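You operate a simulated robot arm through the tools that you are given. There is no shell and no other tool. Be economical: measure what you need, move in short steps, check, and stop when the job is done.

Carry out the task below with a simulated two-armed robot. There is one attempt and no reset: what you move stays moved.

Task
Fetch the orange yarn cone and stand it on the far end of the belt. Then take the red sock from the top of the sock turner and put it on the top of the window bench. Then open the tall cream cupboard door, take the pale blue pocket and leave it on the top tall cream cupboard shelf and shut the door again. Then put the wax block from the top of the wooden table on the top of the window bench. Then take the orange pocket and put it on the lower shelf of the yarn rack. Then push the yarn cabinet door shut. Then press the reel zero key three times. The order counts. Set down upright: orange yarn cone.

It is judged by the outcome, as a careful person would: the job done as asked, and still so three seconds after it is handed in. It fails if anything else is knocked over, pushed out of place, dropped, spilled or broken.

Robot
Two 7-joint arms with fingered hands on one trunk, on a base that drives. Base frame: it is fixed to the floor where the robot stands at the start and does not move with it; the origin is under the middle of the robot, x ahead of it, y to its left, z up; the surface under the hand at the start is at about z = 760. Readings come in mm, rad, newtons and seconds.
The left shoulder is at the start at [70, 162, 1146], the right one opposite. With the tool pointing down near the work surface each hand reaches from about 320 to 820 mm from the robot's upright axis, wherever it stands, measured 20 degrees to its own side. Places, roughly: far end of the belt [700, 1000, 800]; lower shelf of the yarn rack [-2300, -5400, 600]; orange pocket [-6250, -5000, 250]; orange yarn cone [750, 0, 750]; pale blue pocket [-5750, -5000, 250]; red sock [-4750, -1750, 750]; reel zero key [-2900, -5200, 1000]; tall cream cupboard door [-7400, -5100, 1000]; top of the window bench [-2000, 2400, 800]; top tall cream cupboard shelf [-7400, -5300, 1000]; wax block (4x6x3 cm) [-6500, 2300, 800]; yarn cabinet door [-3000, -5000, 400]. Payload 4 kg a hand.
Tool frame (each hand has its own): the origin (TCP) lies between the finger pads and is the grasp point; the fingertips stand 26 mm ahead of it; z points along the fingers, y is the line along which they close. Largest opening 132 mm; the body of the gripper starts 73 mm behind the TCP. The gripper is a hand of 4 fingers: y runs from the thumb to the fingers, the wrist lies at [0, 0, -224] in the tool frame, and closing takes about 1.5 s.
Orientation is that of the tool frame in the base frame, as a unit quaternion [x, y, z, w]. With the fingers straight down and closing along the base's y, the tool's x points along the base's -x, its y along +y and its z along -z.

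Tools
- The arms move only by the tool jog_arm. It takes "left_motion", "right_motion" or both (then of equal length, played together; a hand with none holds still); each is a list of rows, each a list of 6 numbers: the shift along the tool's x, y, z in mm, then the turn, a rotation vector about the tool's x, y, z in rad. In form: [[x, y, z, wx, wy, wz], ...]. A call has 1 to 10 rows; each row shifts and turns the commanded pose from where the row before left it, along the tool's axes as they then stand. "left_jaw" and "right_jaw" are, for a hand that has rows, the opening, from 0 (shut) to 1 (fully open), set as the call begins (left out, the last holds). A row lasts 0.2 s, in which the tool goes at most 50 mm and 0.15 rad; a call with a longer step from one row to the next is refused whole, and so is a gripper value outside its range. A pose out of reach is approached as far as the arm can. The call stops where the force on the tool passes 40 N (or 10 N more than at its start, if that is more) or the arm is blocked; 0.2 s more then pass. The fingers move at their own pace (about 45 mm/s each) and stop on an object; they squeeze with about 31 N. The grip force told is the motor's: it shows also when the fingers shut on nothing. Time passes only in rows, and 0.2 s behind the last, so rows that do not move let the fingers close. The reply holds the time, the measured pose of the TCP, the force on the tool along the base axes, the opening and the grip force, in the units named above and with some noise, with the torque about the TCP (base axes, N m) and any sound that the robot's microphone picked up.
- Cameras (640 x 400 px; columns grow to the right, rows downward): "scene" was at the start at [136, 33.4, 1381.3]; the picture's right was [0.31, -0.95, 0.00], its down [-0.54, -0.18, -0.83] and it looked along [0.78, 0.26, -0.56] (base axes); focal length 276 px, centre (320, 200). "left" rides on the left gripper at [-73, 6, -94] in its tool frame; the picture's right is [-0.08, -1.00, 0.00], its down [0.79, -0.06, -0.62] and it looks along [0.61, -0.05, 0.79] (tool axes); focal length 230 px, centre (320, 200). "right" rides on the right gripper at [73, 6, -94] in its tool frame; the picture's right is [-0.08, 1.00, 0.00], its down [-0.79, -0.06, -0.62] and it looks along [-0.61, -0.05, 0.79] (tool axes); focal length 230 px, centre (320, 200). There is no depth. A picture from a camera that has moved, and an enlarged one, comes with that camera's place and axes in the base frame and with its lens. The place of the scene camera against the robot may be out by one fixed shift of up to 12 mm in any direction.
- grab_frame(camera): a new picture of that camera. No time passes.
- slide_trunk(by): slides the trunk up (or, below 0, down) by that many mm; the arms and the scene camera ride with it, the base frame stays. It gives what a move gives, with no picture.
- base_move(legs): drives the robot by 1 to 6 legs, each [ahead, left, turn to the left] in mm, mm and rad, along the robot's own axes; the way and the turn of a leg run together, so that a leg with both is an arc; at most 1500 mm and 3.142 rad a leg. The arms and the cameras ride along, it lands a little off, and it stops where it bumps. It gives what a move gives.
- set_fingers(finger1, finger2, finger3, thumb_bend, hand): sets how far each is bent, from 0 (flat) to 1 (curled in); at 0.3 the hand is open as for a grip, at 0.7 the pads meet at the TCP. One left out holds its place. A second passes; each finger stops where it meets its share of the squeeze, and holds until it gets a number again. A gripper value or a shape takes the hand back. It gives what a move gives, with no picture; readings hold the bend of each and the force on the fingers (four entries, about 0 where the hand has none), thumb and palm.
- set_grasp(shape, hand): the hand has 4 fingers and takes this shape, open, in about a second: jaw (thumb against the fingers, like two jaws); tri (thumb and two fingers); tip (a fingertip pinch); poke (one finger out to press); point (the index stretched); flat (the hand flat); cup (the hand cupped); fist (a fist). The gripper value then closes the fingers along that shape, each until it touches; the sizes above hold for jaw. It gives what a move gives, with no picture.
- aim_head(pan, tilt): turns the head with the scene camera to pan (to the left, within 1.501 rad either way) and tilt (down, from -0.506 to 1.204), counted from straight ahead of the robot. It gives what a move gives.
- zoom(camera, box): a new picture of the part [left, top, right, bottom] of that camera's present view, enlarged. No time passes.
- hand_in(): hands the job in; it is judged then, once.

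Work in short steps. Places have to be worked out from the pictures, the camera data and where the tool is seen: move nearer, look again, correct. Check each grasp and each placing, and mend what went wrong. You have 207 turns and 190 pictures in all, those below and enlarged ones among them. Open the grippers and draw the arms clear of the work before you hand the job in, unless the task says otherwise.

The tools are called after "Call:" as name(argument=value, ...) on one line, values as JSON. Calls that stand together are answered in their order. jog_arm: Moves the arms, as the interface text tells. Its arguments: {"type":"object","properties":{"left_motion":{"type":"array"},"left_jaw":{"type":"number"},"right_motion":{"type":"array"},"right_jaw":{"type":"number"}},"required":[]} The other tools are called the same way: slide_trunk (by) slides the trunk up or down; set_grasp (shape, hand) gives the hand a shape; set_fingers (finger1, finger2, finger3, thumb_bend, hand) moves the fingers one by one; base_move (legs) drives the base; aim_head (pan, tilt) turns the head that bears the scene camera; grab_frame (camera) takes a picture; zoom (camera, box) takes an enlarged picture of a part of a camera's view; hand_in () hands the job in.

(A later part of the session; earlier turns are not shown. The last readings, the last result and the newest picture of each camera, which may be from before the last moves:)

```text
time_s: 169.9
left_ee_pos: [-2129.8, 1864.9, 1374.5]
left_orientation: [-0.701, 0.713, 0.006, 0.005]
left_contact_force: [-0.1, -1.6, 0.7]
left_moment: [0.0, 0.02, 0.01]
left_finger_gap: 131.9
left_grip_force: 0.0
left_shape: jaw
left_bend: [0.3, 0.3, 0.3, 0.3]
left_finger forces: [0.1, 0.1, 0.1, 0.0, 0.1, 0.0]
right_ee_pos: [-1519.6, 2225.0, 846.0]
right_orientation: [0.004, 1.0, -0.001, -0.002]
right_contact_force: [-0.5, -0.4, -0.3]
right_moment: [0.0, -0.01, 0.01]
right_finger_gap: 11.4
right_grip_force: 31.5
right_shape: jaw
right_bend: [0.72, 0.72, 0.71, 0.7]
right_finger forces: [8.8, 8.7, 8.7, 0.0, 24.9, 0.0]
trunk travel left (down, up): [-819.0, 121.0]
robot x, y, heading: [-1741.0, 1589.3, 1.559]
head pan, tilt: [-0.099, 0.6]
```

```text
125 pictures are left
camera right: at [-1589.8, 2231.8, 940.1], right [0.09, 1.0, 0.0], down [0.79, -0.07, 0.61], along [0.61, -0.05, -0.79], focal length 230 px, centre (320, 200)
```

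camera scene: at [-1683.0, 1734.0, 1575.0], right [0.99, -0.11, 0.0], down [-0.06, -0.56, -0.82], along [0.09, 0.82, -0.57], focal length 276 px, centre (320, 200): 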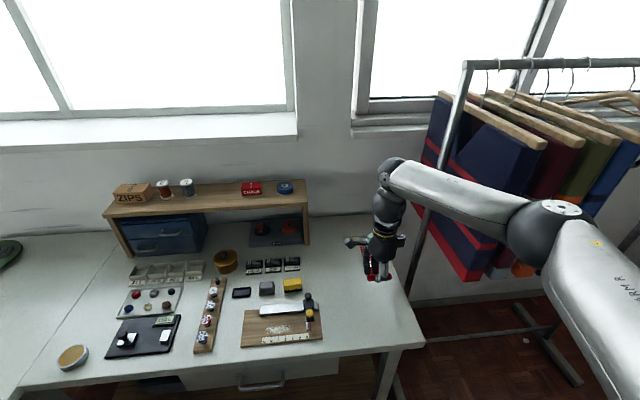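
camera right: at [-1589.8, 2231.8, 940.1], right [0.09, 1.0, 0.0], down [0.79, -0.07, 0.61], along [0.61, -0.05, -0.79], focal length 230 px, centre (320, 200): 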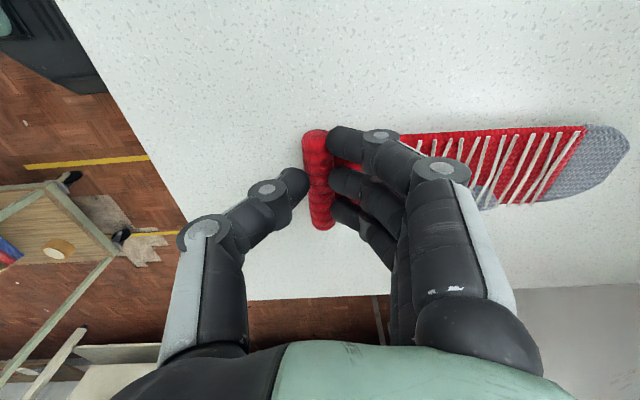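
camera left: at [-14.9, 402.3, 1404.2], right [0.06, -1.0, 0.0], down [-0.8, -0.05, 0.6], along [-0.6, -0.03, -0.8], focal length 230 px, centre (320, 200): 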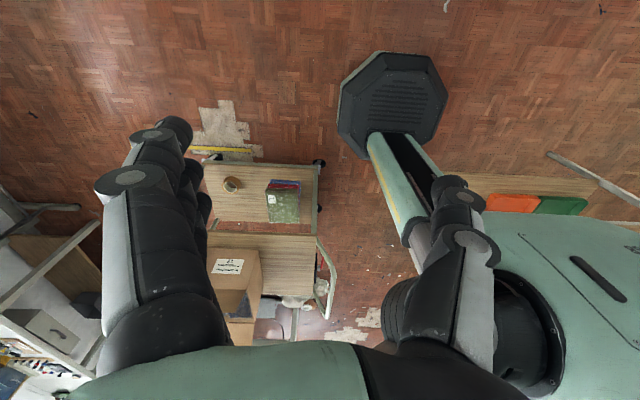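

Edge parallax gives a bench height of about 787, so contact should be near TCP 816. Lower to ~822, then finer.

Call:
jog_arm(right_motion=[[0, 0, 8, 0, 0, 0], [0, 0, 8, 0, 0, 0], [0, 0, 6, 0, 0, 0], [0, 0, 3, 0, 0, 0], [0, 0, 2, 0, 0, 0], [0, 0, 2, 0, 0, 0]])

Call:
grab_frame(camera="right")

```text
time_s: 170.7
left_ee_pos: [-2128.8, 1860.1, 1377.0]
left_orientation: [-0.701, 0.713, 0.009, 0.006]
left_contact_force: [0.8, 0.6, -0.7]
left_moment: [-0.01, -0.03, 0.01]
left_finger_gap: 132.0
left_grip_force: 0.0
left_shape: jaw
left_bend: [0.3, 0.3, 0.3, 0.3]
left_finger forces: [0.0, 0.0, 0.0, 0.0, 0.0, 0.0]
right_ee_pos: [-1517.7, 2227.1, 835.6]
right_orientation: [0.007, 1.0, 0.005, -0.003]
right_contact_force: [0.7, -13.0, 33.3]
right_moment: [-0.34, 0.01, 0.03]
right_finger_gap: 15.3
right_grip_force: 30.9
right_shape: jaw
right_bend: [0.73, 0.73, 0.73, 0.72]
right_finger forces: [9.4, 9.3, 9.6, 0.0, 42.0, 0.0]
trunk travel left (down, up): [-819.0, 121.0]
robot x, y, heading: [-1742.9, 1588.0, 1.555]
head pan, tilt: [-0.099, 0.6]
stopped in row 3 (right hand): the force on the tool passed its limit at 46 N (the readings are from after the stop); the commanded pose is now the measured one
```

```text
124 pictures are left
camera right: at [-1589.1, 2233.1, 930.5], right [0.09, 1.0, 0.01], down [0.79, -0.08, 0.61], along [0.61, -0.05, -0.79], focal length 230 px, centre (320, 200)
```

right: 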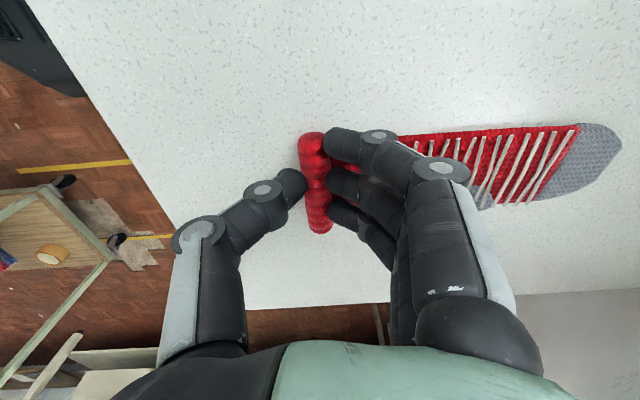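

Contact: sock is on the bench (surface ≈806). I relieve 3 mm, open, and lift.

Call:
jog_arm(right_motion=[[0, 0, -2, 0, 0, 0], [0, 0, 0, 0, 0, 0], [0, 0, 0, 0, 0, 0], [0, 0, 0, 0, 0, 0], [0, 0, 0, 0, 0, 0], [0, 0, 0, 0, 0, 0], [0, 0, -20, 0, 0, 0], [0, 0, -40, 0, 0, 0], [0, 0, -40, 0, 0, 0]], right_jaw=0.5)

Call:
grab_frame(camera="right")

```text
time_s: 172.7
left_ee_pos: [-2129.5, 1863.8, 1375.7]
left_orientation: [-0.702, 0.712, 0.008, 0.006]
left_contact_force: [-0.6, 0.4, -0.2]
left_moment: [0.04, -0.02, -0.01]
left_finger_gap: 131.7
left_grip_force: 0.0
left_shape: jaw
left_bend: [0.3, 0.3, 0.3, 0.3]
left_finger forces: [0.1, 0.1, 0.1, 0.0, 0.1, 0.0]
right_ee_pos: [-1515.6, 2226.8, 931.0]
right_orientation: [0.006, 1.0, 0.003, -0.002]
right_contact_force: [0.9, 0.3, -0.7]
right_moment: [0.04, -0.04, 0.02]
right_finger_gap: 65.3
right_grip_force: 0.0
right_shape: jaw
right_bend: [0.73, 0.73, 0.73, 0.7]
right_finger forces: [0.0, 0.0, 0.1, 0.0, 0.0, 0.0]
trunk travel left (down, up): [-819.0, 121.0]
robot x, y, heading: [-1743.3, 1586.6, 1.561]
head pan, tilt: [-0.099, 0.6]
```

```text
123 pictures are left
camera right: at [-1587.9, 2233.1, 1026.3], right [0.09, 1.0, 0.01], down [0.79, -0.07, 0.61], along [0.61, -0.05, -0.79], focal length 230 px, centre (320, 200)
```

right: 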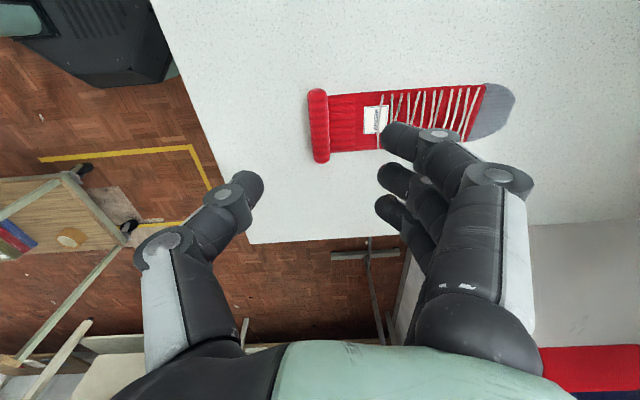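

The red sock lies on the bench. I retract the arm and head back out, reversing through the gap to the open floor.

Call:
jog_arm(right_motion=[[0, -40, -10, 0, 0, 0], [0, -40, -10, 0, 0, 0], [0, -40, -10, 0, 0, 0], [0, -40, -10, 0, 0, 0], [15, -40, 0, 0, 0, 0], [30, 0, 0, 0, 0, 0]])

Call:
base_move(legs=[[-300, -150, 0], [-1450, 0, 0]])

```text
time_s: 174.1
left_ee_pos: [-2131.6, 1865.4, 1374.8]
left_orientation: [-0.701, 0.713, 0.006, 0.005]
left_contact_force: [-0.6, -0.1, 0.4]
left_moment: [-0.02, 0.0, 0.0]
left_finger_gap: 132.0
left_grip_force: 0.0
left_shape: jaw
left_bend: [0.3, 0.3, 0.3, 0.3]
left_finger forces: [0.0, 0.0, 0.0, 0.1, 0.1, 0.1]
right_ee_pos: [-1564.8, 2029.7, 969.6]
right_orientation: [0.007, 1.0, 0.002, -0.001]
right_contact_force: [-0.9, 0.5, 0.9]
right_moment: [-0.03, -0.02, 0.01]
right_finger_gap: 65.2
right_grip_force: 0.0
right_shape: jaw
right_bend: [0.73, 0.73, 0.73, 0.7]
right_finger forces: [0.0, 0.1, 0.0, 0.1, 0.0, 0.1]
trunk travel left (down, up): [-819.0, 121.0]
robot x, y, heading: [-1742.3, 1588.8, 1.561]
head pan, tilt: [-0.099, 0.6]
```

```text
time_s: 183.4
left_ee_pos: [-2006.9, 48.8, 1376.0]
left_orientation: [-0.699, 0.715, 0.008, 0.005]
left_contact_force: [-0.3, -0.5, -0.5]
left_moment: [0.03, -0.02, 0.01]
left_finger_gap: 131.9
left_grip_force: 0.1
left_shape: jaw
left_bend: [0.3, 0.3, 0.3, 0.3]
left_finger forces: [0.0, 0.0, 0.0, 0.0, 0.0, 0.0]
right_ee_pos: [-1439.6, 209.1, 969.1]
right_orientation: [0.011, 1.0, 0.003, -0.004]
right_contact_force: [0.6, 0.5, 0.2]
right_moment: [0.0, 0.0, 0.01]
right_finger_gap: 65.2
right_grip_force: 0.0
right_shape: jaw
right_bend: [0.73, 0.73, 0.73, 0.7]
right_finger forces: [0.0, 0.1, 0.0, 0.0, 0.1, 0.1]
trunk travel left (down, up): [-819.0, 121.0]
robot x, y, heading: [-1623.6, -226.9, 1.559]
head pan, tilt: [-0.099, 0.6]
```

Continue: diagonal to (-2980,-650), then to (-5450,-750), then turn round to face -y.

Call:
base_move(legs=[[-420, 1350, 0], [-60, 1400, 0], [0, 1080, 0], [0, 0, 3.13]])

Call:
aim_head(pan=0.0, tilt=0.35)

Call:
grab_frame(camera="scene")

```text
time_s: 209.2
left_ee_pos: [-5080.5, -971.9, 1374.8]
left_orientation: [0.744, 0.668, -0.005, 0.008]
left_contact_force: [0.8, -0.6, 0.0]
left_moment: [0.03, -0.02, 0.0]
left_finger_gap: 131.7
left_grip_force: 0.1
left_shape: jaw
left_bend: [0.3, 0.3, 0.3, 0.3]
left_finger forces: [0.0, 0.0, 0.0, 0.0, 0.1, 0.0]
right_ee_pos: [-5658.6, -1082.6, 971.1]
right_orientation: [0.999, -0.052, 0.002, 0.004]
right_contact_force: [0.4, -0.1, 0.3]
right_moment: [0.0, 0.01, 0.0]
right_finger_gap: 65.2
right_grip_force: 0.0
right_shape: jaw
right_bend: [0.73, 0.73, 0.73, 0.7]
right_finger forces: [0.0, 0.0, 0.0, 0.0, 0.1, 0.1]
trunk travel left (down, up): [-819.0, 121.0]
robot x, y, heading: [-5440.2, -663.0, -1.671]
head pan, tilt: [-0.099, 0.6]
```

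```text
time_s: 210.0
left_ee_pos: [-5080.6, -971.3, 1376.0]
left_orientation: [0.744, 0.668, -0.005, 0.007]
left_contact_force: [0.1, -0.4, 0.5]
left_moment: [0.03, 0.01, -0.03]
left_finger_gap: 131.6
left_grip_force: 0.2
left_shape: jaw
left_bend: [0.3, 0.3, 0.3, 0.3]
left_finger forces: [0.0, 0.1, 0.1, 0.1, 0.1, 0.0]
right_ee_pos: [-5658.7, -1081.1, 970.7]
right_orientation: [0.999, -0.052, 0.003, 0.003]
right_contact_force: [0.4, 0.3, 0.3]
right_moment: [-0.01, 0.0, -0.02]
right_finger_gap: 65.4
right_grip_force: 0.0
right_shape: jaw
right_bend: [0.73, 0.73, 0.73, 0.7]
right_finger forces: [0.0, 0.0, 0.0, 0.1, 0.0, 0.0]
trunk travel left (down, up): [-819.0, 121.0]
robot x, y, heading: [-5440.2, -660.6, -1.677]
head pan, tilt: [0.0, 0.351]
```

```text
122 pictures are left
camera scene: at [-5453.1, -798.5, 1597.8], right [-0.99, 0.1, 0.0], down [0.04, 0.34, -0.94], along [-0.1, -0.93, -0.34], focal length 276 px, centre (320, 200)
```

scene: 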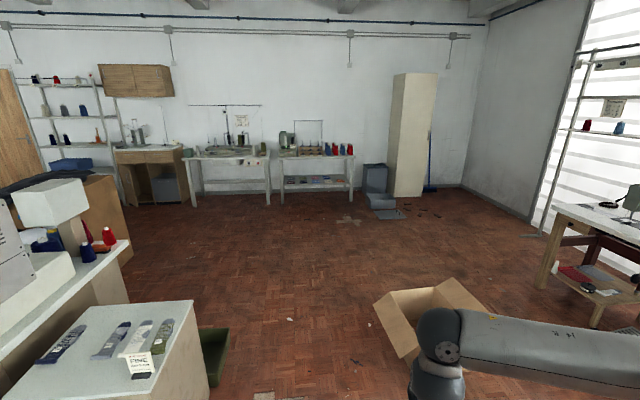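

Clear aisle ahead. I straighten and drive to about y=-3500, then look at the cupboard and table.

Call:
base_move(legs=[[0, 0, 0.1], [1450, 0, 0], [1400, 0, 0]])

Call:
aim_head(pan=-0.2, tilt=0.45)

Call:
grab_frame(camera="scene")

Call:
aim_head(pan=-0.8, tilt=0.35)

Call:
grab_frame(camera="scene")

```text
time_s: 224.3
left_ee_pos: [-5063.6, -3776.1, 1374.9]
left_orientation: [0.706, 0.708, -0.006, 0.008]
left_contact_force: [0.0, -0.7, -0.2]
left_moment: [-0.02, -0.01, -0.02]
left_finger_gap: 131.7
left_grip_force: 0.0
left_shape: jaw
left_bend: [0.3, 0.3, 0.3, 0.3]
left_finger forces: [0.1, 0.0, 0.1, 0.0, 0.0, 0.0]
right_ee_pos: [-5625.5, -3950.7, 970.9]
right_orientation: [1.0, 0.003, 0.002, 0.004]
right_contact_force: [1.0, 0.9, 0.0]
right_moment: [0.02, 0.01, 0.02]
right_finger_gap: 65.2
right_grip_force: 0.1
right_shape: jaw
right_bend: [0.73, 0.73, 0.73, 0.7]
right_finger forces: [0.1, 0.0, 0.0, 0.0, 0.1, 0.0]
trunk travel left (down, up): [-819.0, 121.0]
robot x, y, heading: [-5457.3, -3508.9, -1.565]
head pan, tilt: [0.0, 0.351]
```

```text
time_s: 225.0
left_ee_pos: [-5062.8, -3777.5, 1375.6]
left_orientation: [0.706, 0.708, -0.005, 0.008]
left_contact_force: [-0.1, -0.3, 0.3]
left_moment: [0.04, 0.02, 0.0]
left_finger_gap: 132.0
left_grip_force: 0.1
left_shape: jaw
left_bend: [0.3, 0.3, 0.3, 0.3]
left_finger forces: [0.0, 0.1, 0.0, 0.1, 0.1, 0.0]
right_ee_pos: [-5625.9, -3949.6, 969.2]
right_orientation: [1.0, 0.003, 0.003, 0.004]
right_contact_force: [-0.6, -0.1, -0.8]
right_moment: [0.02, -0.02, 0.04]
right_finger_gap: 65.1
right_grip_force: 0.1
right_shape: jaw
right_bend: [0.73, 0.73, 0.73, 0.7]
right_finger forces: [0.0, 0.1, 0.0, 0.1, 0.0, 0.0]
trunk travel left (down, up): [-819.0, 121.0]
robot x, y, heading: [-5455.6, -3510.5, -1.559]
head pan, tilt: [-0.201, 0.45]
```

```text
121 pictures are left
camera scene: at [-5470.9, -3643.7, 1588.7], right [-0.98, 0.19, 0.0], down [0.08, 0.43, -0.9], along [-0.17, -0.88, -0.44], focal length 276 px, centre (320, 200)
```

scene: 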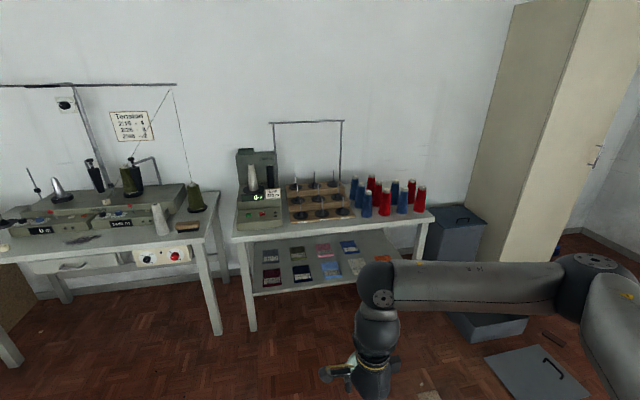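

```text
time_s: 226.0
left_ee_pos: [-5063.8, -3775.7, 1376.5]
left_orientation: [0.705, 0.709, -0.005, 0.008]
left_contact_force: [1.2, -0.5, 0.1]
left_moment: [0.0, -0.02, 0.02]
left_finger_gap: 131.8
left_grip_force: 0.1
left_shape: jaw
left_bend: [0.3, 0.3, 0.3, 0.3]
left_finger forces: [0.0, 0.0, 0.0, 0.0, 0.0, 0.0]
right_ee_pos: [-5625.7, -3951.2, 968.8]
right_orientation: [1.0, 0.004, 0.002, 0.004]
right_contact_force: [0.2, -0.3, -0.5]
right_moment: [0.02, 0.01, 0.0]
right_finger_gap: 65.4
right_grip_force: 0.0
right_shape: jaw
right_bend: [0.73, 0.73, 0.73, 0.7]
right_finger forces: [0.0, 0.0, 0.1, 0.1, 0.0, 0.0]
trunk travel left (down, up): [-819.0, 121.0]
robot x, y, heading: [-5456.3, -3509.3, -1.563]
head pan, tilt: [-0.799, 0.351]
```

```text
120 pictures are left
camera scene: at [-5519.5, -3618.7, 1597.9], right [-0.7, 0.71, 0.0], down [0.24, 0.24, -0.94], along [-0.67, -0.66, -0.34], focal length 276 px, centre (320, 200)
```

scene: 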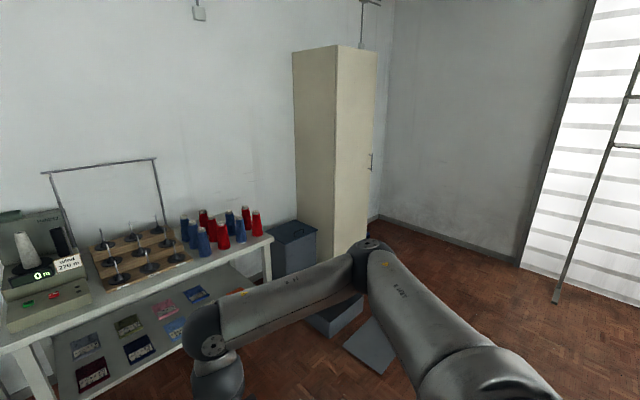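

The cupboard faces +y with its handle on the -x side; a lid and bin lie on the floor around (-6850,-4400…-4730). I stay at y≈-3600 and drive sideways to face the cupboard.

Call:
base_move(legs=[[0, -1400, 0], [0, -700, 0]])

Call:
aim_head(pan=0.1, tilt=0.35)

Call:
grab_frame(camera="scene")

```text
time_s: 236.4
left_ee_pos: [-7149.7, -3814.4, 1374.1]
left_orientation: [0.692, 0.721, -0.005, 0.007]
left_contact_force: [0.4, -0.3, -0.5]
left_moment: [0.0, 0.02, 0.02]
left_finger_gap: 132.1
left_grip_force: 0.0
left_shape: jaw
left_bend: [0.3, 0.3, 0.3, 0.3]
left_finger forces: [0.1, 0.1, 0.0, 0.0, 0.0, 0.1]
right_ee_pos: [-7704.2, -4010.3, 971.4]
right_orientation: [1.0, 0.023, 0.002, 0.003]
right_contact_force: [-0.9, -0.8, -0.3]
right_moment: [0.02, -0.02, 0.01]
right_finger_gap: 65.1
right_grip_force: 0.2
right_shape: jaw
right_bend: [0.73, 0.73, 0.73, 0.7]
right_finger forces: [0.0, 0.1, 0.0, 0.0, 0.0, 0.0]
trunk travel left (down, up): [-819.0, 121.0]
robot x, y, heading: [-7551.9, -3562.1, -1.525]
head pan, tilt: [-0.799, 0.351]
```

```text
time_s: 237.6
left_ee_pos: [-7150.7, -3816.2, 1375.0]
left_orientation: [0.693, 0.721, -0.005, 0.008]
left_contact_force: [0.3, 1.0, -0.9]
left_moment: [0.03, 0.01, -0.01]
left_finger_gap: 131.7
left_grip_force: 0.0
left_shape: jaw
left_bend: [0.3, 0.3, 0.3, 0.3]
left_finger forces: [0.0, 0.0, 0.0, 0.0, 0.0, 0.0]
right_ee_pos: [-7705.1, -4010.7, 970.1]
right_orientation: [1.0, 0.022, 0.003, 0.003]
right_contact_force: [0.0, -0.3, 0.2]
right_moment: [0.05, -0.02, -0.01]
right_finger_gap: 65.2
right_grip_force: 0.1
right_shape: jaw
right_bend: [0.73, 0.73, 0.73, 0.7]
right_finger forces: [0.0, 0.0, 0.1, 0.1, 0.0, 0.1]
trunk travel left (down, up): [-819.0, 121.0]
robot x, y, heading: [-7551.2, -3566.4, -1.524]
head pan, tilt: [0.099, 0.351]
```

```text
119 pictures are left
camera scene: at [-7534.9, -3698.7, 1597.9], right [-0.99, -0.14, 0.0], down [-0.05, 0.34, -0.94], along [0.14, -0.93, -0.34], focal length 276 px, centre (320, 200)
```

scene: 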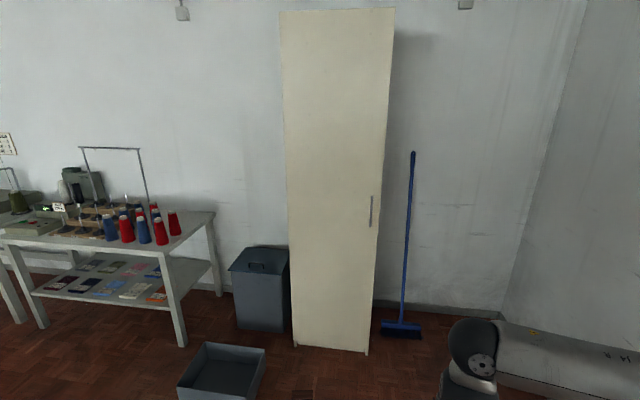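

Cupboard front at y≈-5100, x -7640…-7165, handle bar at x≈-7601, z≈1040, hinge at +x. I'll use the left hand: park at about (-7780,-4150) and pitch the left hand to point forward.

Call:
base_move(legs=[[0, 0, -0.046], [560, -225, 0]])

Call:
jog_arm(left_motion=[[-30, 0, 30, 0, -0.145, 0], [-30, 0, 30, 0, -0.145, 0], [-20, 0, 30, 0, -0.145, 0], [0, 0, 20, 0, -0.145, 0], [0, 0, 10, 0, -0.145, 0], [0, 0, 10, 0, -0.145, 0], [0, 0, 10, 0, -0.145, 0], [0, 0, 0, 0, -0.145, 0], [0, 0, 0, 0, -0.145, 0], [0, 0, 0, 0, -0.145, 0]])

Call:
grab_frame(camera="left")

Call:
aim_head(pan=0.25, tilt=0.45)

Call:
grab_frame(camera="scene")

```text
time_s: 241.4
left_ee_pos: [-7385.4, -4395.6, 1375.5]
left_orientation: [0.707, 0.707, -0.006, 0.008]
left_contact_force: [0.5, -0.6, 0.2]
left_moment: [0.0, 0.01, 0.01]
left_finger_gap: 131.9
left_grip_force: 0.2
left_shape: jaw
left_bend: [0.3, 0.3, 0.3, 0.3]
left_finger forces: [0.0, 0.0, 0.1, 0.1, 0.1, 0.0]
right_ee_pos: [-7946.4, -4569.1, 971.0]
right_orientation: [1.0, 0.002, 0.003, 0.004]
right_contact_force: [0.1, -0.9, 0.7]
right_moment: [-0.03, 0.02, 0.02]
right_finger_gap: 65.6
right_grip_force: 0.2
right_shape: jaw
right_bend: [0.73, 0.73, 0.73, 0.7]
right_finger forces: [0.1, 0.0, 0.1, 0.0, 0.1, 0.0]
trunk travel left (down, up): [-819.0, 121.0]
robot x, y, heading: [-7774.5, -4125.1, -1.564]
head pan, tilt: [0.099, 0.351]
```

```text
time_s: 243.8
left_ee_pos: [-7367.1, -4564.8, 1239.6]
left_orientation: [0.649, 0.663, -0.247, 0.278]
left_contact_force: [0.2, -0.8, 0.6]
left_moment: [0.01, -0.01, 0.03]
left_finger_gap: 132.1
left_grip_force: 0.0
left_shape: jaw
left_bend: [0.3, 0.3, 0.3, 0.3]
left_finger forces: [0.0, 0.1, 0.0, 0.0, 0.1, 0.0]
left hand out of reach, approached as far as the arm can: row 4, 5, 6, 7, 8, 9, 10
right_ee_pos: [-7947.1, -4569.1, 970.1]
right_orientation: [1.0, 0.002, 0.002, 0.003]
right_contact_force: [-0.8, 0.1, 0.0]
right_moment: [-0.02, 0.02, 0.0]
right_finger_gap: 65.2
right_grip_force: 0.0
right_shape: jaw
right_bend: [0.73, 0.73, 0.73, 0.7]
right_finger forces: [0.0, 0.0, 0.0, 0.0, 0.1, 0.0]
trunk travel left (down, up): [-819.0, 121.0]
robot x, y, heading: [-7778.2, -4127.5, -1.566]
head pan, tilt: [0.099, 0.351]
stopped in row 10 (left hand): the arm was blocked; the commanded pose is now the measured one
```

```text
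118 pictures are left
camera left: at [-7366.8, -4552.3, 1356.5], right [-1.0, -0.09, 0.02], down [-0.09, 0.99, -0.1], along [-0.01, -0.1, -0.99], focal length 230 px, centre (320, 200)
```

left: 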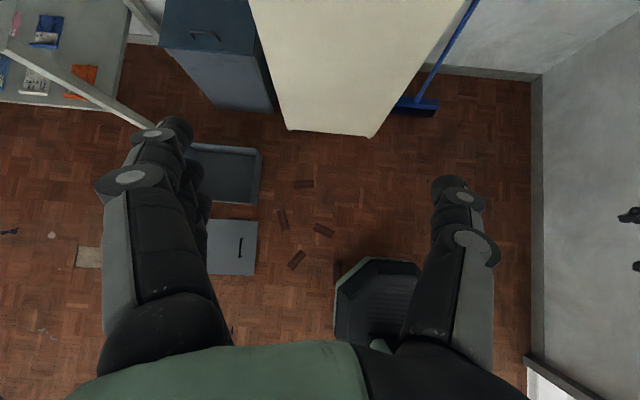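

```text
time_s: 244.5
left_ee_pos: [-7368.6, -4564.8, 1239.2]
left_orientation: [0.65, 0.663, -0.246, 0.278]
left_contact_force: [-0.4, -0.4, -0.5]
left_moment: [0.02, 0.0, 0.03]
left_finger_gap: 131.9
left_grip_force: 0.1
left_shape: jaw
left_bend: [0.3, 0.3, 0.3, 0.3]
left_finger forces: [0.0, 0.1, 0.0, 0.0, 0.0, 0.0]
right_ee_pos: [-7946.5, -4568.6, 969.7]
right_orientation: [1.0, 0.001, 0.003, 0.004]
right_contact_force: [0.2, -0.1, -0.8]
right_moment: [0.0, -0.01, 0.03]
right_finger_gap: 65.6
right_grip_force: 0.1
right_shape: jaw
right_bend: [0.73, 0.73, 0.73, 0.7]
right_finger forces: [0.0, 0.1, 0.0, 0.0, 0.0, 0.0]
trunk travel left (down, up): [-819.0, 121.0]
robot x, y, heading: [-7773.9, -4128.0, -1.56]
head pan, tilt: [0.25, 0.45]
```

```text
117 pictures are left
camera scene: at [-7750.9, -4260.6, 1588.7], right [-0.97, -0.25, 0.0], down [-0.11, 0.42, -0.9], along [0.23, -0.87, -0.44], focal length 276 px, centre (320, 200)
```

scene: 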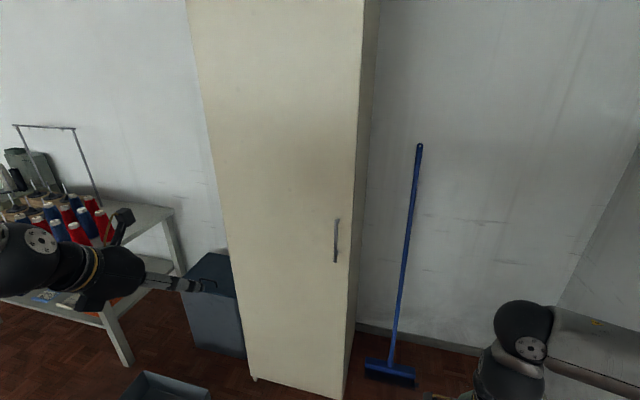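

The arm jammed because the hand was too high and close. I extend it forward-down and inward first, then continue pitching.

Call:
jog_arm(left_motion=[[0, -30, 36, 0, 0, 0], [0, -30, 36, 0, 0, 0], [0, -30, 36, 0, 0, 0], [0, -30, 36, 0, 0, 0], [0, -30, 36, 0, -0.1, 0], [0, -30, 30, 0, -0.14, 0], [0, -20, 20, 0, -0.14, 0], [10, 0, 0, 0, -0.14, 0], [10, 0, 0, 0, -0.14, 0], [10, 0, 0, 0, -0.14, 0]])

Call:
grab_frame(camera="scene")

```text
time_s: 246.7
left_ee_pos: [-7563.0, -4733.0, 1074.1]
left_orientation: [0.597, 0.603, -0.361, 0.386]
left_contact_force: [-0.6, -0.5, -0.2]
left_moment: [-0.01, 0.01, -0.02]
left_finger_gap: 131.9
left_grip_force: 0.2
left_shape: jaw
left_bend: [0.3, 0.3, 0.3, 0.3]
left_finger forces: [0.1, 0.0, 0.1, 0.0, 0.0, 0.0]
left hand out of reach, approached as far as the arm can: row 7, 8, 9, 10
right_ee_pos: [-7947.9, -4569.5, 969.8]
right_orientation: [1.0, 0.002, 0.003, 0.004]
right_contact_force: [-0.6, -0.5, -0.1]
right_moment: [0.01, -0.03, -0.03]
right_finger_gap: 65.5
right_grip_force: 0.0
right_shape: jaw
right_bend: [0.73, 0.73, 0.73, 0.7]
right_finger forces: [0.0, 0.0, 0.0, 0.0, 0.1, 0.0]
trunk travel left (down, up): [-819.0, 121.0]
robot x, y, heading: [-7777.1, -4125.1, -1.571]
head pan, tilt: [0.25, 0.45]
```

```text
116 pictures are left
camera scene: at [-7751.5, -4261.2, 1588.6], right [-0.97, -0.25, 0.0], down [-0.11, 0.42, -0.9], along [0.23, -0.87, -0.44], focal length 276 px, centre (320, 200)
```

scene: 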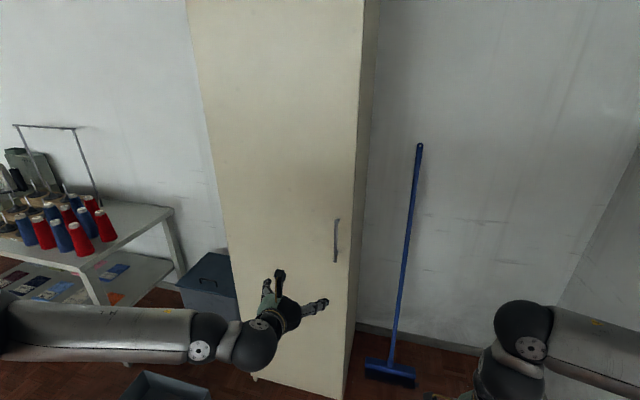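

The pitch (~64°) is enough to grab a vertical bar. I drive ahead 200 mm and centre on the handle at (-7600,-5070,1030).

Call:
base_move(legs=[[205, 0, 0]])

Call:
jog_arm(left_motion=[[0, -19, 0, 0, 0, 0], [0, -19, 0, 0, 0, 0], [0, 0, 0, 0, 0, 0]], left_jaw=0.6)

Call:
grab_frame(camera="left")

Call:
grab_frame(camera="scene")

```text
time_s: 248.4
left_ee_pos: [-7563.1, -4936.8, 1075.8]
left_orientation: [0.597, 0.602, -0.362, 0.386]
left_contact_force: [-0.3, 0.0, -0.7]
left_moment: [0.02, -0.01, 0.01]
left_finger_gap: 132.2
left_grip_force: 0.0
left_shape: jaw
left_bend: [0.3, 0.3, 0.3, 0.3]
left_finger forces: [0.1, 0.0, 0.0, 0.0, 0.0, 0.0]
right_ee_pos: [-7947.5, -4773.4, 970.7]
right_orientation: [1.0, 0.001, 0.002, 0.005]
right_contact_force: [0.2, 0.1, 0.0]
right_moment: [-0.04, 0.04, 0.01]
right_finger_gap: 65.4
right_grip_force: 0.1
right_shape: jaw
right_bend: [0.73, 0.73, 0.73, 0.7]
right_finger forces: [0.0, 0.1, 0.0, 0.0, 0.0, 0.1]
trunk travel left (down, up): [-819.0, 121.0]
robot x, y, heading: [-7775.3, -4331.8, -1.567]
head pan, tilt: [0.25, 0.45]
```

```text
time_s: 249.2
left_ee_pos: [-7600.4, -4941.3, 1072.2]
left_orientation: [0.598, 0.602, -0.362, 0.386]
left_contact_force: [0.1, -0.4, 0.2]
left_moment: [0.0, -0.01, -0.01]
left_finger_gap: 79.7
left_grip_force: 0.0
left_shape: jaw
left_bend: [0.71, 0.71, 0.71, 0.7]
left_finger forces: [0.1, 0.0, 0.0, 0.0, 0.1, 0.0]
right_ee_pos: [-7947.5, -4775.0, 970.1]
right_orientation: [1.0, 0.001, 0.002, 0.003]
right_contact_force: [1.1, 0.5, -0.2]
right_moment: [-0.04, 0.01, 0.03]
right_finger_gap: 65.4
right_grip_force: 0.1
right_shape: jaw
right_bend: [0.73, 0.73, 0.73, 0.7]
right_finger forces: [0.0, 0.0, 0.0, 0.0, 0.0, 0.1]
trunk travel left (down, up): [-819.0, 121.0]
robot x, y, heading: [-7775.4, -4329.6, -1.564]
head pan, tilt: [0.25, 0.45]
```

```text
115 pictures are left
camera left: at [-7598.5, -4887.7, 1177.9], right [-1.0, -0.06, 0.04], down [-0.07, 0.9, -0.43], along [-0.02, -0.44, -0.9], focal length 230 px, centre (320, 200)
```

left: 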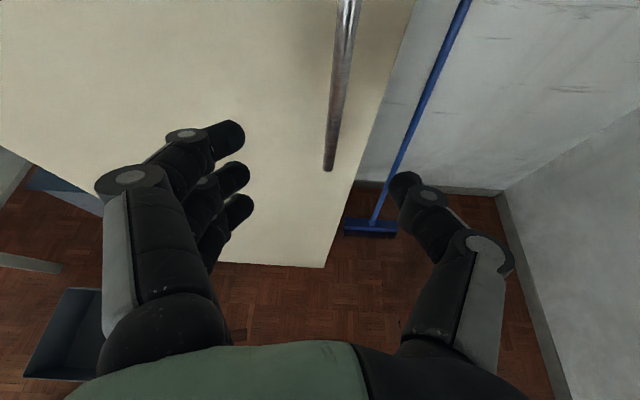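

```text
114 pictures are left
camera scene: at [-7749.4, -4466.8, 1588.6], right [-0.97, -0.25, 0.0], down [-0.11, 0.42, -0.9], along [0.23, -0.87, -0.44], focal length 276 px, centre (320, 200)
```

scene: 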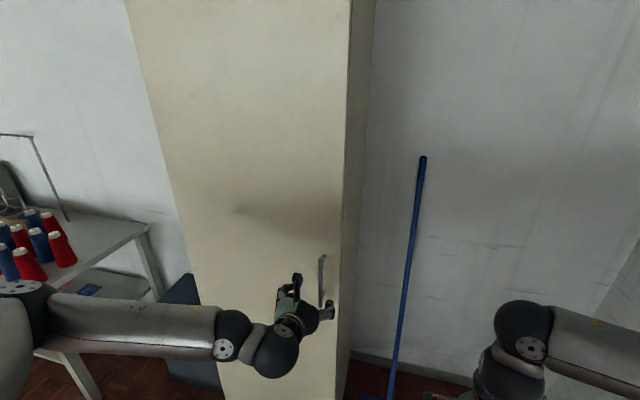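

Bar seen at x≈-7610, y≈-5060, z 936–1121. I advance along the fingers ~125 mm to put the bar between them.

Call:
jog_arm(left_motion=[[0, -10, 20, 0, 0, 0], [0, 0, 35, 0, 0, 0], [0, 0, 35, 0, 0, 0], [0, 0, 25, 0, 0, 0]])

Call:
grab_frame(camera="left")

```text
time_s: 250.2
left_ee_pos: [-7606.7, -5036.8, 1025.1]
left_orientation: [0.598, 0.602, -0.362, 0.386]
left_contact_force: [-0.8, 19.2, -2.8]
left_moment: [-0.19, 0.1, 0.96]
left_finger_gap: 79.2
left_grip_force: 0.1
left_shape: jaw
left_bend: [0.73, 0.71, 0.71, 0.7]
left_finger forces: [19.4, 0.0, 0.0, 0.0, 0.0, 0.0]
right_ee_pos: [-7948.2, -4769.1, 972.5]
right_orientation: [1.0, 0.001, 0.002, 0.006]
right_contact_force: [-0.9, 0.2, -0.2]
right_moment: [-0.02, -0.01, 0.04]
right_finger_gap: 65.1
right_grip_force: 0.0
right_shape: jaw
right_bend: [0.73, 0.73, 0.73, 0.7]
right_finger forces: [0.1, 0.1, 0.0, 0.0, 0.1, 0.0]
trunk travel left (down, up): [-819.0, 121.0]
robot x, y, heading: [-7777.6, -4332.8, -1.566]
head pan, tilt: [0.25, 0.45]
```

```text
113 pictures are left
camera left: at [-7606.3, -4982.7, 1131.3], right [-1.0, -0.06, 0.04], down [-0.07, 0.9, -0.44], along [-0.01, -0.44, -0.9], focal length 230 px, centre (320, 200)
```

left: 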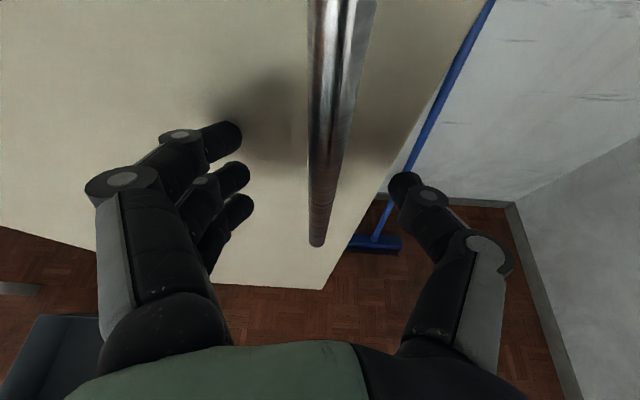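

The bar passes through the TCP. I close the left hand on it.

Call:
jog_arm(left_motion=[[0, 0, -4, 0, 0, 0], [0, 0, 0, 0, 0, 0], [0, 0, 0, 0, 0, 0], [0, 0, 0, 0, 0, 0], [0, 0, 0, 0, 0, 0], [0, 0, 0, 0, 0, 0], [0, 0, 0, 0, 0, 0]], left_jaw=0)

Call:
grab_frame(camera="left")

```text
time_s: 251.8
left_ee_pos: [-7606.2, -5037.5, 1026.2]
left_orientation: [0.597, 0.602, -0.362, 0.387]
left_contact_force: [1.6, 27.2, -9.6]
left_moment: [-0.53, 0.17, 2.2]
left_finger_gap: 0.9
left_grip_force: 31.0
left_shape: jaw
left_bend: [0.75, 0.6, 0.64, 0.65]
left_finger forces: [36.8, 0.0, 8.3, 0.0, 14.7, 0.1]
right_ee_pos: [-7947.2, -4772.3, 970.7]
right_orientation: [1.0, 0.001, 0.003, 0.006]
right_contact_force: [0.1, -0.6, -0.3]
right_moment: [-0.01, 0.01, 0.0]
right_finger_gap: 65.4
right_grip_force: 0.1
right_shape: jaw
right_bend: [0.73, 0.73, 0.73, 0.7]
right_finger forces: [0.0, 0.0, 0.0, 0.1, 0.1, 0.1]
trunk travel left (down, up): [-819.0, 121.0]
robot x, y, heading: [-7772.0, -4334.7, -1.566]
head pan, tilt: [0.25, 0.45]
```

```text
112 pictures are left
camera left: at [-7604.3, -4983.7, 1132.6], right [-1.0, -0.06, 0.04], down [-0.07, 0.9, -0.44], along [-0.01, -0.44, -0.9], focal length 230 px, centre (320, 200)
```

left: 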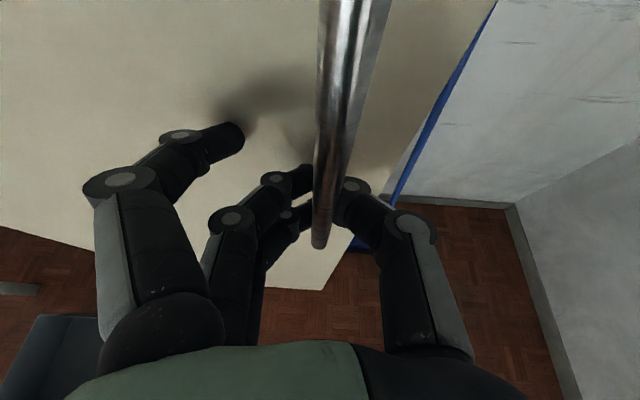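

The lower fingers and thumb are around the bar. I pull gently 40 mm toward +y.

Call:
jog_arm(left_motion=[[4, 0, -9, 0, 0, 0], [4, 0, -9, 0, 0, 0], [4, 0, -9, 0, 0, 0], [4, 1, -9, 0, 0, 0]])

Call:
grab_frame(camera="left")

Call:
grab_frame(camera="scene")

```text
time_s: 252.8
left_ee_pos: [-7605.5, -5001.3, 1026.2]
left_orientation: [0.597, 0.603, -0.362, 0.386]
left_contact_force: [7.1, -3.1, -3.2]
left_moment: [-0.11, -0.31, 0.1]
left_finger_gap: 0.2
left_grip_force: 30.6
left_shape: jaw
left_bend: [0.76, 0.59, 0.63, 0.65]
left_finger forces: [3.0, 0.1, 9.8, 0.1, 5.2, 0.1]
right_ee_pos: [-7946.0, -4773.8, 969.4]
right_orientation: [1.0, 0.001, 0.001, 0.003]
right_contact_force: [0.6, -0.3, 0.2]
right_moment: [0.01, 0.02, -0.02]
right_finger_gap: 65.3
right_grip_force: 0.1
right_shape: jaw
right_bend: [0.73, 0.73, 0.73, 0.7]
right_finger forces: [0.1, 0.0, 0.0, 0.1, 0.0, 0.1]
trunk travel left (down, up): [-819.0, 121.0]
robot x, y, heading: [-7772.6, -4330.7, -1.566]
head pan, tilt: [0.25, 0.45]
```

```text
111 pictures are left
camera left: at [-7603.6, -4948.6, 1132.5], right [-1.0, -0.06, 0.05], down [-0.07, 0.9, -0.44], along [-0.01, -0.44, -0.9], focal length 230 px, centre (320, 200)
```

left: 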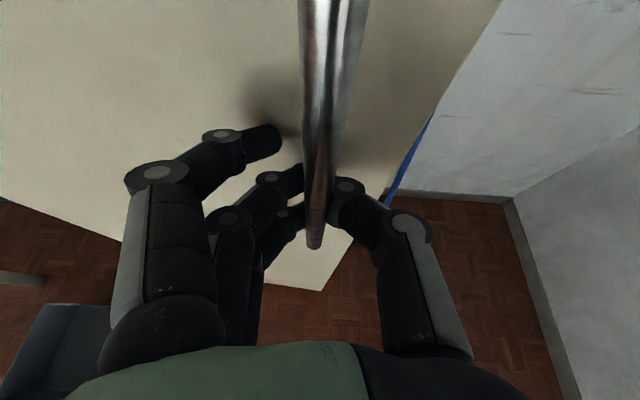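

```text
110 pictures are left
camera scene: at [-7748.4, -4467.0, 1588.7], right [-0.97, -0.25, 0.0], down [-0.11, 0.42, -0.9], along [0.23, -0.87, -0.44], focal length 276 px, centre (320, 200)
```

scene: 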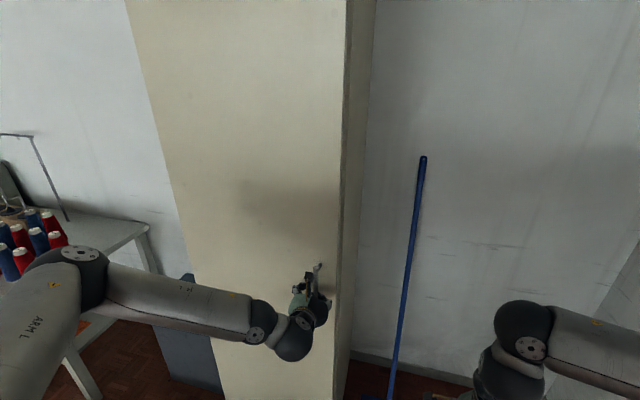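

The door is opening with the hand. I continue along the hinge arc with a slight hand yaw.

Call:
jog_arm(left_motion=[[13, 12, -27, 0.045, 0, 0.022], [13.5, 10.5, -27.5, 0.045, 0, 0.022], [13.7, 9, -28, 0.045, 0, 0.022], [13.8, 13.5, -28.3, 0.045, 0, 0.022], [14, 12, -28.8, 0.045, 0, 0.022], [14.3, 10.3, -29.3, 0.045, 0, 0.022]])

Call:
grab_frame(camera="left")

Call:
grab_frame(camera="scene")

```text
time_s: 254.0
left_ee_pos: [-7571.6, -4900.1, 1060.8]
left_orientation: [0.676, 0.531, -0.393, 0.327]
left_contact_force: [-5.0, 5.8, -17.3]
left_moment: [-0.55, -0.05, 0.7]
left_finger_gap: 0.0
left_grip_force: 30.8
left_shape: jaw
left_bend: [0.79, 0.59, 0.65, 0.64]
left_finger forces: [21.4, 0.0, 7.0, 0.1, 18.7, 0.1]
left hand out of reach, approached as far as the arm can: row 3, 4, 5, 6
right_ee_pos: [-7948.2, -4772.1, 970.7]
right_orientation: [1.0, -0.001, 0.003, 0.004]
right_contact_force: [1.4, -0.7, 0.4]
right_moment: [-0.02, 0.0, -0.01]
right_finger_gap: 65.3
right_grip_force: 0.1
right_shape: jaw
right_bend: [0.73, 0.73, 0.73, 0.7]
right_finger forces: [0.1, 0.1, 0.0, 0.0, 0.1, 0.0]
trunk travel left (down, up): [-819.0, 121.0]
robot x, y, heading: [-7773.6, -4330.2, -1.568]
head pan, tilt: [0.25, 0.45]
stopped in row 6 (left hand): the force on the tool passed its limit at 42 N (the readings are from after the stop); the commanded pose is now the measured one
```

```text
109 pictures are left
camera left: at [-7557.4, -4853.9, 1168.8], right [-0.98, 0.19, 0.04], down [0.15, 0.9, -0.4], along [-0.11, -0.38, -0.92], focal length 230 px, centre (320, 200)
```

left: 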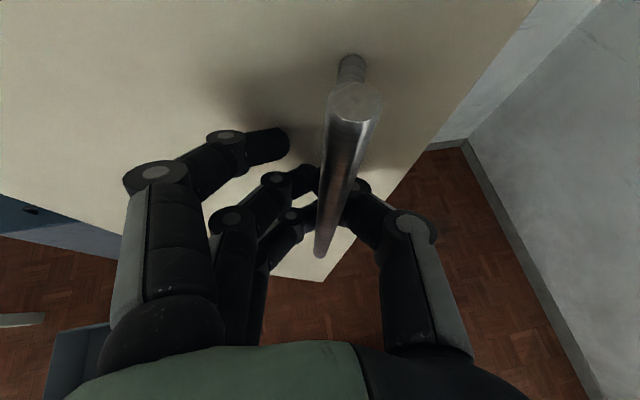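

```text
108 pictures are left
camera scene: at [-7750.3, -4463.6, 1589.2], right [-0.97, -0.25, 0.0], down [-0.11, 0.42, -0.9], along [0.22, -0.87, -0.43], focal length 276 px, centre (320, 200)
```

scene: 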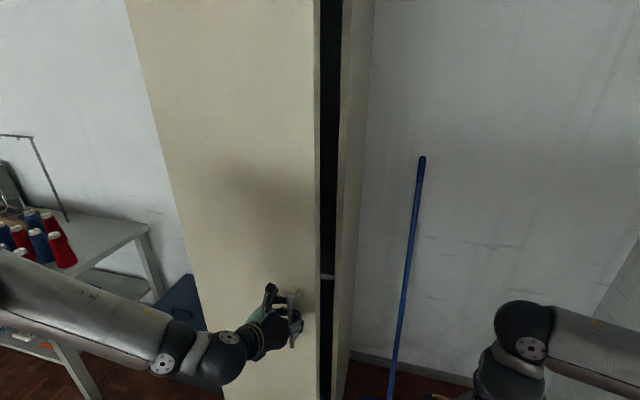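

Door ~17° open; the arm is at its limit, so I use the base to draw the hooked hand back along the arc.

Call:
base_move(legs=[[-80, 40, 0], [-75, 50, 0]])

Call:
grab_frame(camera="scene")

Call:
grab_frame(camera="left")

```text
time_s: 255.8
left_ee_pos: [-7485.4, -4753.4, 1062.4]
left_orientation: [0.674, 0.531, -0.395, 0.329]
left_contact_force: [9.5, -14.4, 6.7]
left_moment: [-0.26, -0.33, -0.26]
left_finger_gap: 0.0
left_grip_force: 30.8
left_shape: jaw
left_bend: [0.76, 0.58, 0.66, 0.67]
left_finger forces: [0.1, 0.1, 17.7, 0.0, 0.0, 0.0]
right_ee_pos: [-7862.5, -4620.3, 968.1]
right_orientation: [1.0, -0.001, 0.003, 0.003]
right_contact_force: [-0.1, -0.7, 0.5]
right_moment: [0.01, -0.04, -0.01]
right_finger_gap: 65.5
right_grip_force: 0.0
right_shape: jaw
right_bend: [0.73, 0.73, 0.73, 0.7]
right_finger forces: [0.1, 0.1, 0.0, 0.1, 0.0, 0.0]
trunk travel left (down, up): [-819.0, 121.0]
robot x, y, heading: [-7682.5, -4174.2, -1.571]
head pan, tilt: [0.25, 0.45]
```

```text
107 pictures are left
camera scene: at [-7664.9, -4315.8, 1588.2], right [-0.97, -0.25, 0.0], down [-0.11, 0.43, -0.9], along [0.22, -0.87, -0.44], focal length 276 px, centre (320, 200)
```

scene: 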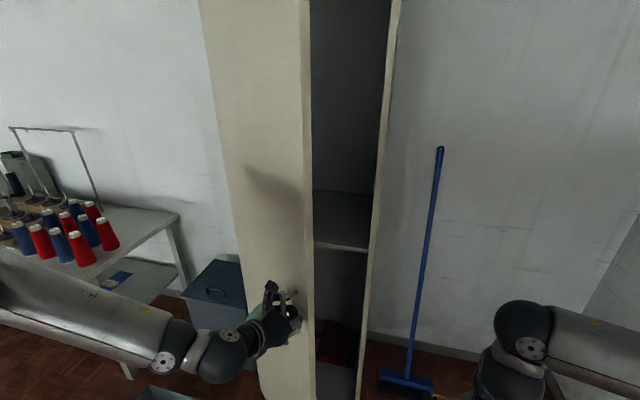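

```text
106 pictures are left
camera left: at [-7471.6, -4706.5, 1170.7], right [-0.98, 0.18, 0.04], down [0.15, 0.9, -0.4], along [-0.11, -0.39, -0.91], focal length 230 px, centre (320, 200)
```

left: 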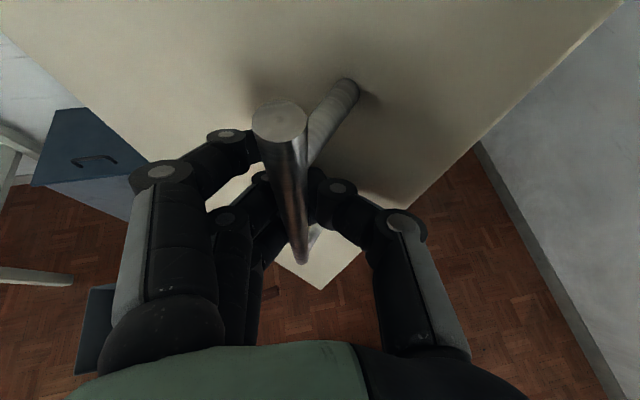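

Door about 42° open. Continue with the base along the arc.

Call:
base_move(legs=[[-60, 62, 0], [-50, 70, 0], [-40, 76, 0]])

Call:
grab_frame(camera="scene")

Call:
grab_frame(camera="left")

```text
time_s: 257.6
left_ee_pos: [-7369.6, -4668.6, 1066.5]
left_orientation: [0.67, 0.529, -0.397, 0.337]
left_contact_force: [8.6, -18.7, -10.2]
left_moment: [-0.47, -0.05, -0.3]
left_finger_gap: 0.0
left_grip_force: 31.3
left_shape: jaw
left_bend: [0.76, 0.57, 0.58, 0.67]
left_finger forces: [0.0, 0.1, 21.0, 0.0, 0.0, 0.0]
right_ee_pos: [-7752.4, -4525.2, 965.8]
right_orientation: [1.0, -0.005, 0.002, 0.0]
right_contact_force: [-0.9, 0.0, 0.1]
right_moment: [0.0, -0.03, -0.01]
right_finger_gap: 65.4
right_grip_force: 0.0
right_shape: jaw
right_bend: [0.73, 0.73, 0.73, 0.7]
right_finger forces: [0.0, 0.0, 0.0, 0.0, 0.0, 0.0]
trunk travel left (down, up): [-819.0, 121.0]
robot x, y, heading: [-7571.8, -4079.1, -1.576]
head pan, tilt: [0.25, 0.45]
stopped in leg 2: the force on the tool passed its limit at 44 N (the readings are from after the stop); the commanded pose is now the measured one
```

```text
105 pictures are left
camera scene: at [-7551.8, -4222.8, 1587.6], right [-0.97, -0.24, 0.0], down [-0.1, 0.43, -0.9], along [0.22, -0.87, -0.44], focal length 276 px, centre (320, 200)
```

scene: 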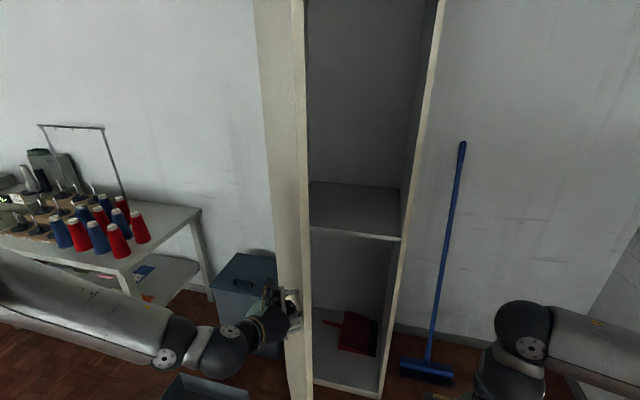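

```text
104 pictures are left
camera left: at [-7356.9, -4619.7, 1173.3], right [-0.98, 0.18, 0.04], down [0.15, 0.9, -0.42], along [-0.11, -0.4, -0.91], focal length 230 px, centre (320, 200)
```

left: 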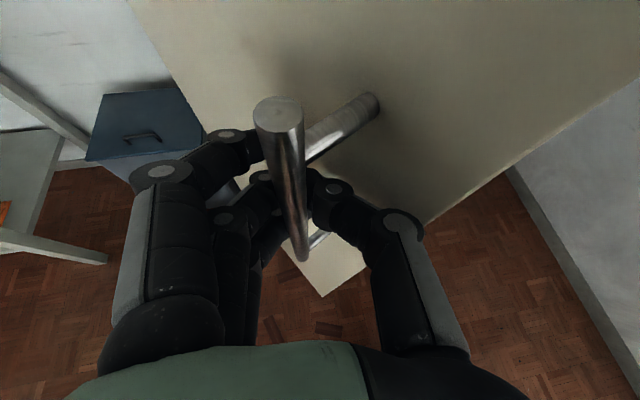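

Door is ~65° open. I open the left hand and withdraw it from the bar.

Call:
jog_arm(left_motion=[[0, 0, 2, 0, 0, 0], [0, 0, 0, 0, 0, 0], [0, 0, 0, 0, 0, 0], [0, 0, 0, 0, 0, 0], [0, 0, 0, 0, 0, 0], [0, 0, 0, 0, 0, 0], [0, 0, 0, 0, 0, 0]], left_jaw=0.9)

Call:
grab_frame(camera="left")

```text
time_s: 259.1
left_ee_pos: [-7368.3, -4661.9, 1068.4]
left_orientation: [0.669, 0.528, -0.401, 0.336]
left_contact_force: [0.9, 0.2, 0.1]
left_moment: [-0.03, 0.04, 0.04]
left_finger_gap: 118.7
left_grip_force: 0.0
left_shape: jaw
left_bend: [0.48, 0.48, 0.48, 0.44]
left_finger forces: [0.0, 0.0, 0.1, 0.1, 0.1, 0.0]
right_ee_pos: [-7748.7, -4519.9, 969.8]
right_orientation: [1.0, -0.005, 0.002, 0.002]
right_contact_force: [0.3, 0.4, -0.3]
right_moment: [0.01, -0.02, 0.0]
right_finger_gap: 65.1
right_grip_force: 0.0
right_shape: jaw
right_bend: [0.73, 0.73, 0.73, 0.7]
right_finger forces: [0.0, 0.0, 0.0, 0.0, 0.1, 0.0]
trunk travel left (down, up): [-819.0, 121.0]
robot x, y, heading: [-7569.5, -4083.1, -1.571]
head pan, tilt: [0.25, 0.45]
```

```text
103 pictures are left
camera left: at [-7355.3, -4612.6, 1175.8], right [-0.98, 0.18, 0.04], down [0.15, 0.89, -0.42], along [-0.11, -0.41, -0.91], focal length 230 px, centre (320, 200)
```

left: 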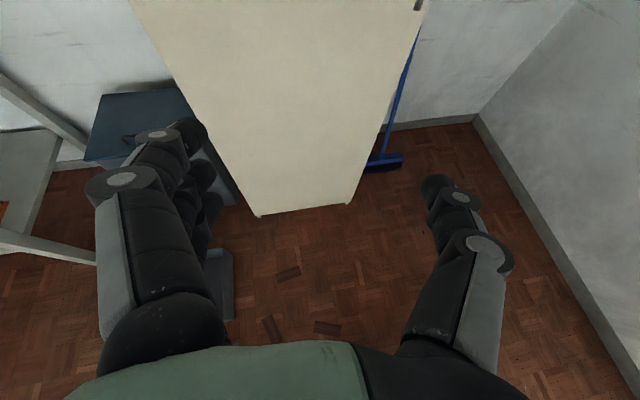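

The door may have swung back. I check with the scene camera.

Call:
grab_frame(camera="scene")

```text
102 pictures are left
camera scene: at [-7547.8, -4212.9, 1588.7], right [-0.97, -0.24, 0.0], down [-0.11, 0.42, -0.9], along [0.22, -0.87, -0.44], focal length 276 px, centre (320, 200)
```

scene: 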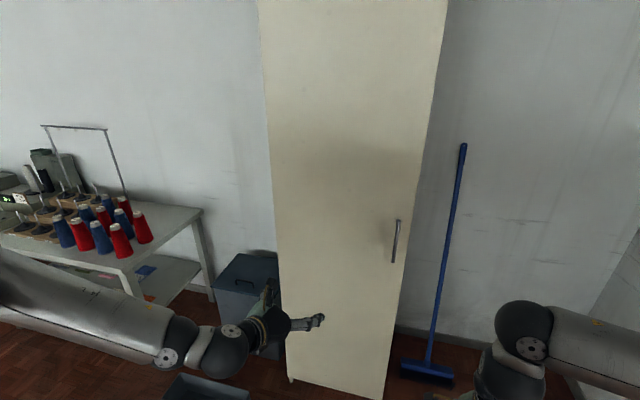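

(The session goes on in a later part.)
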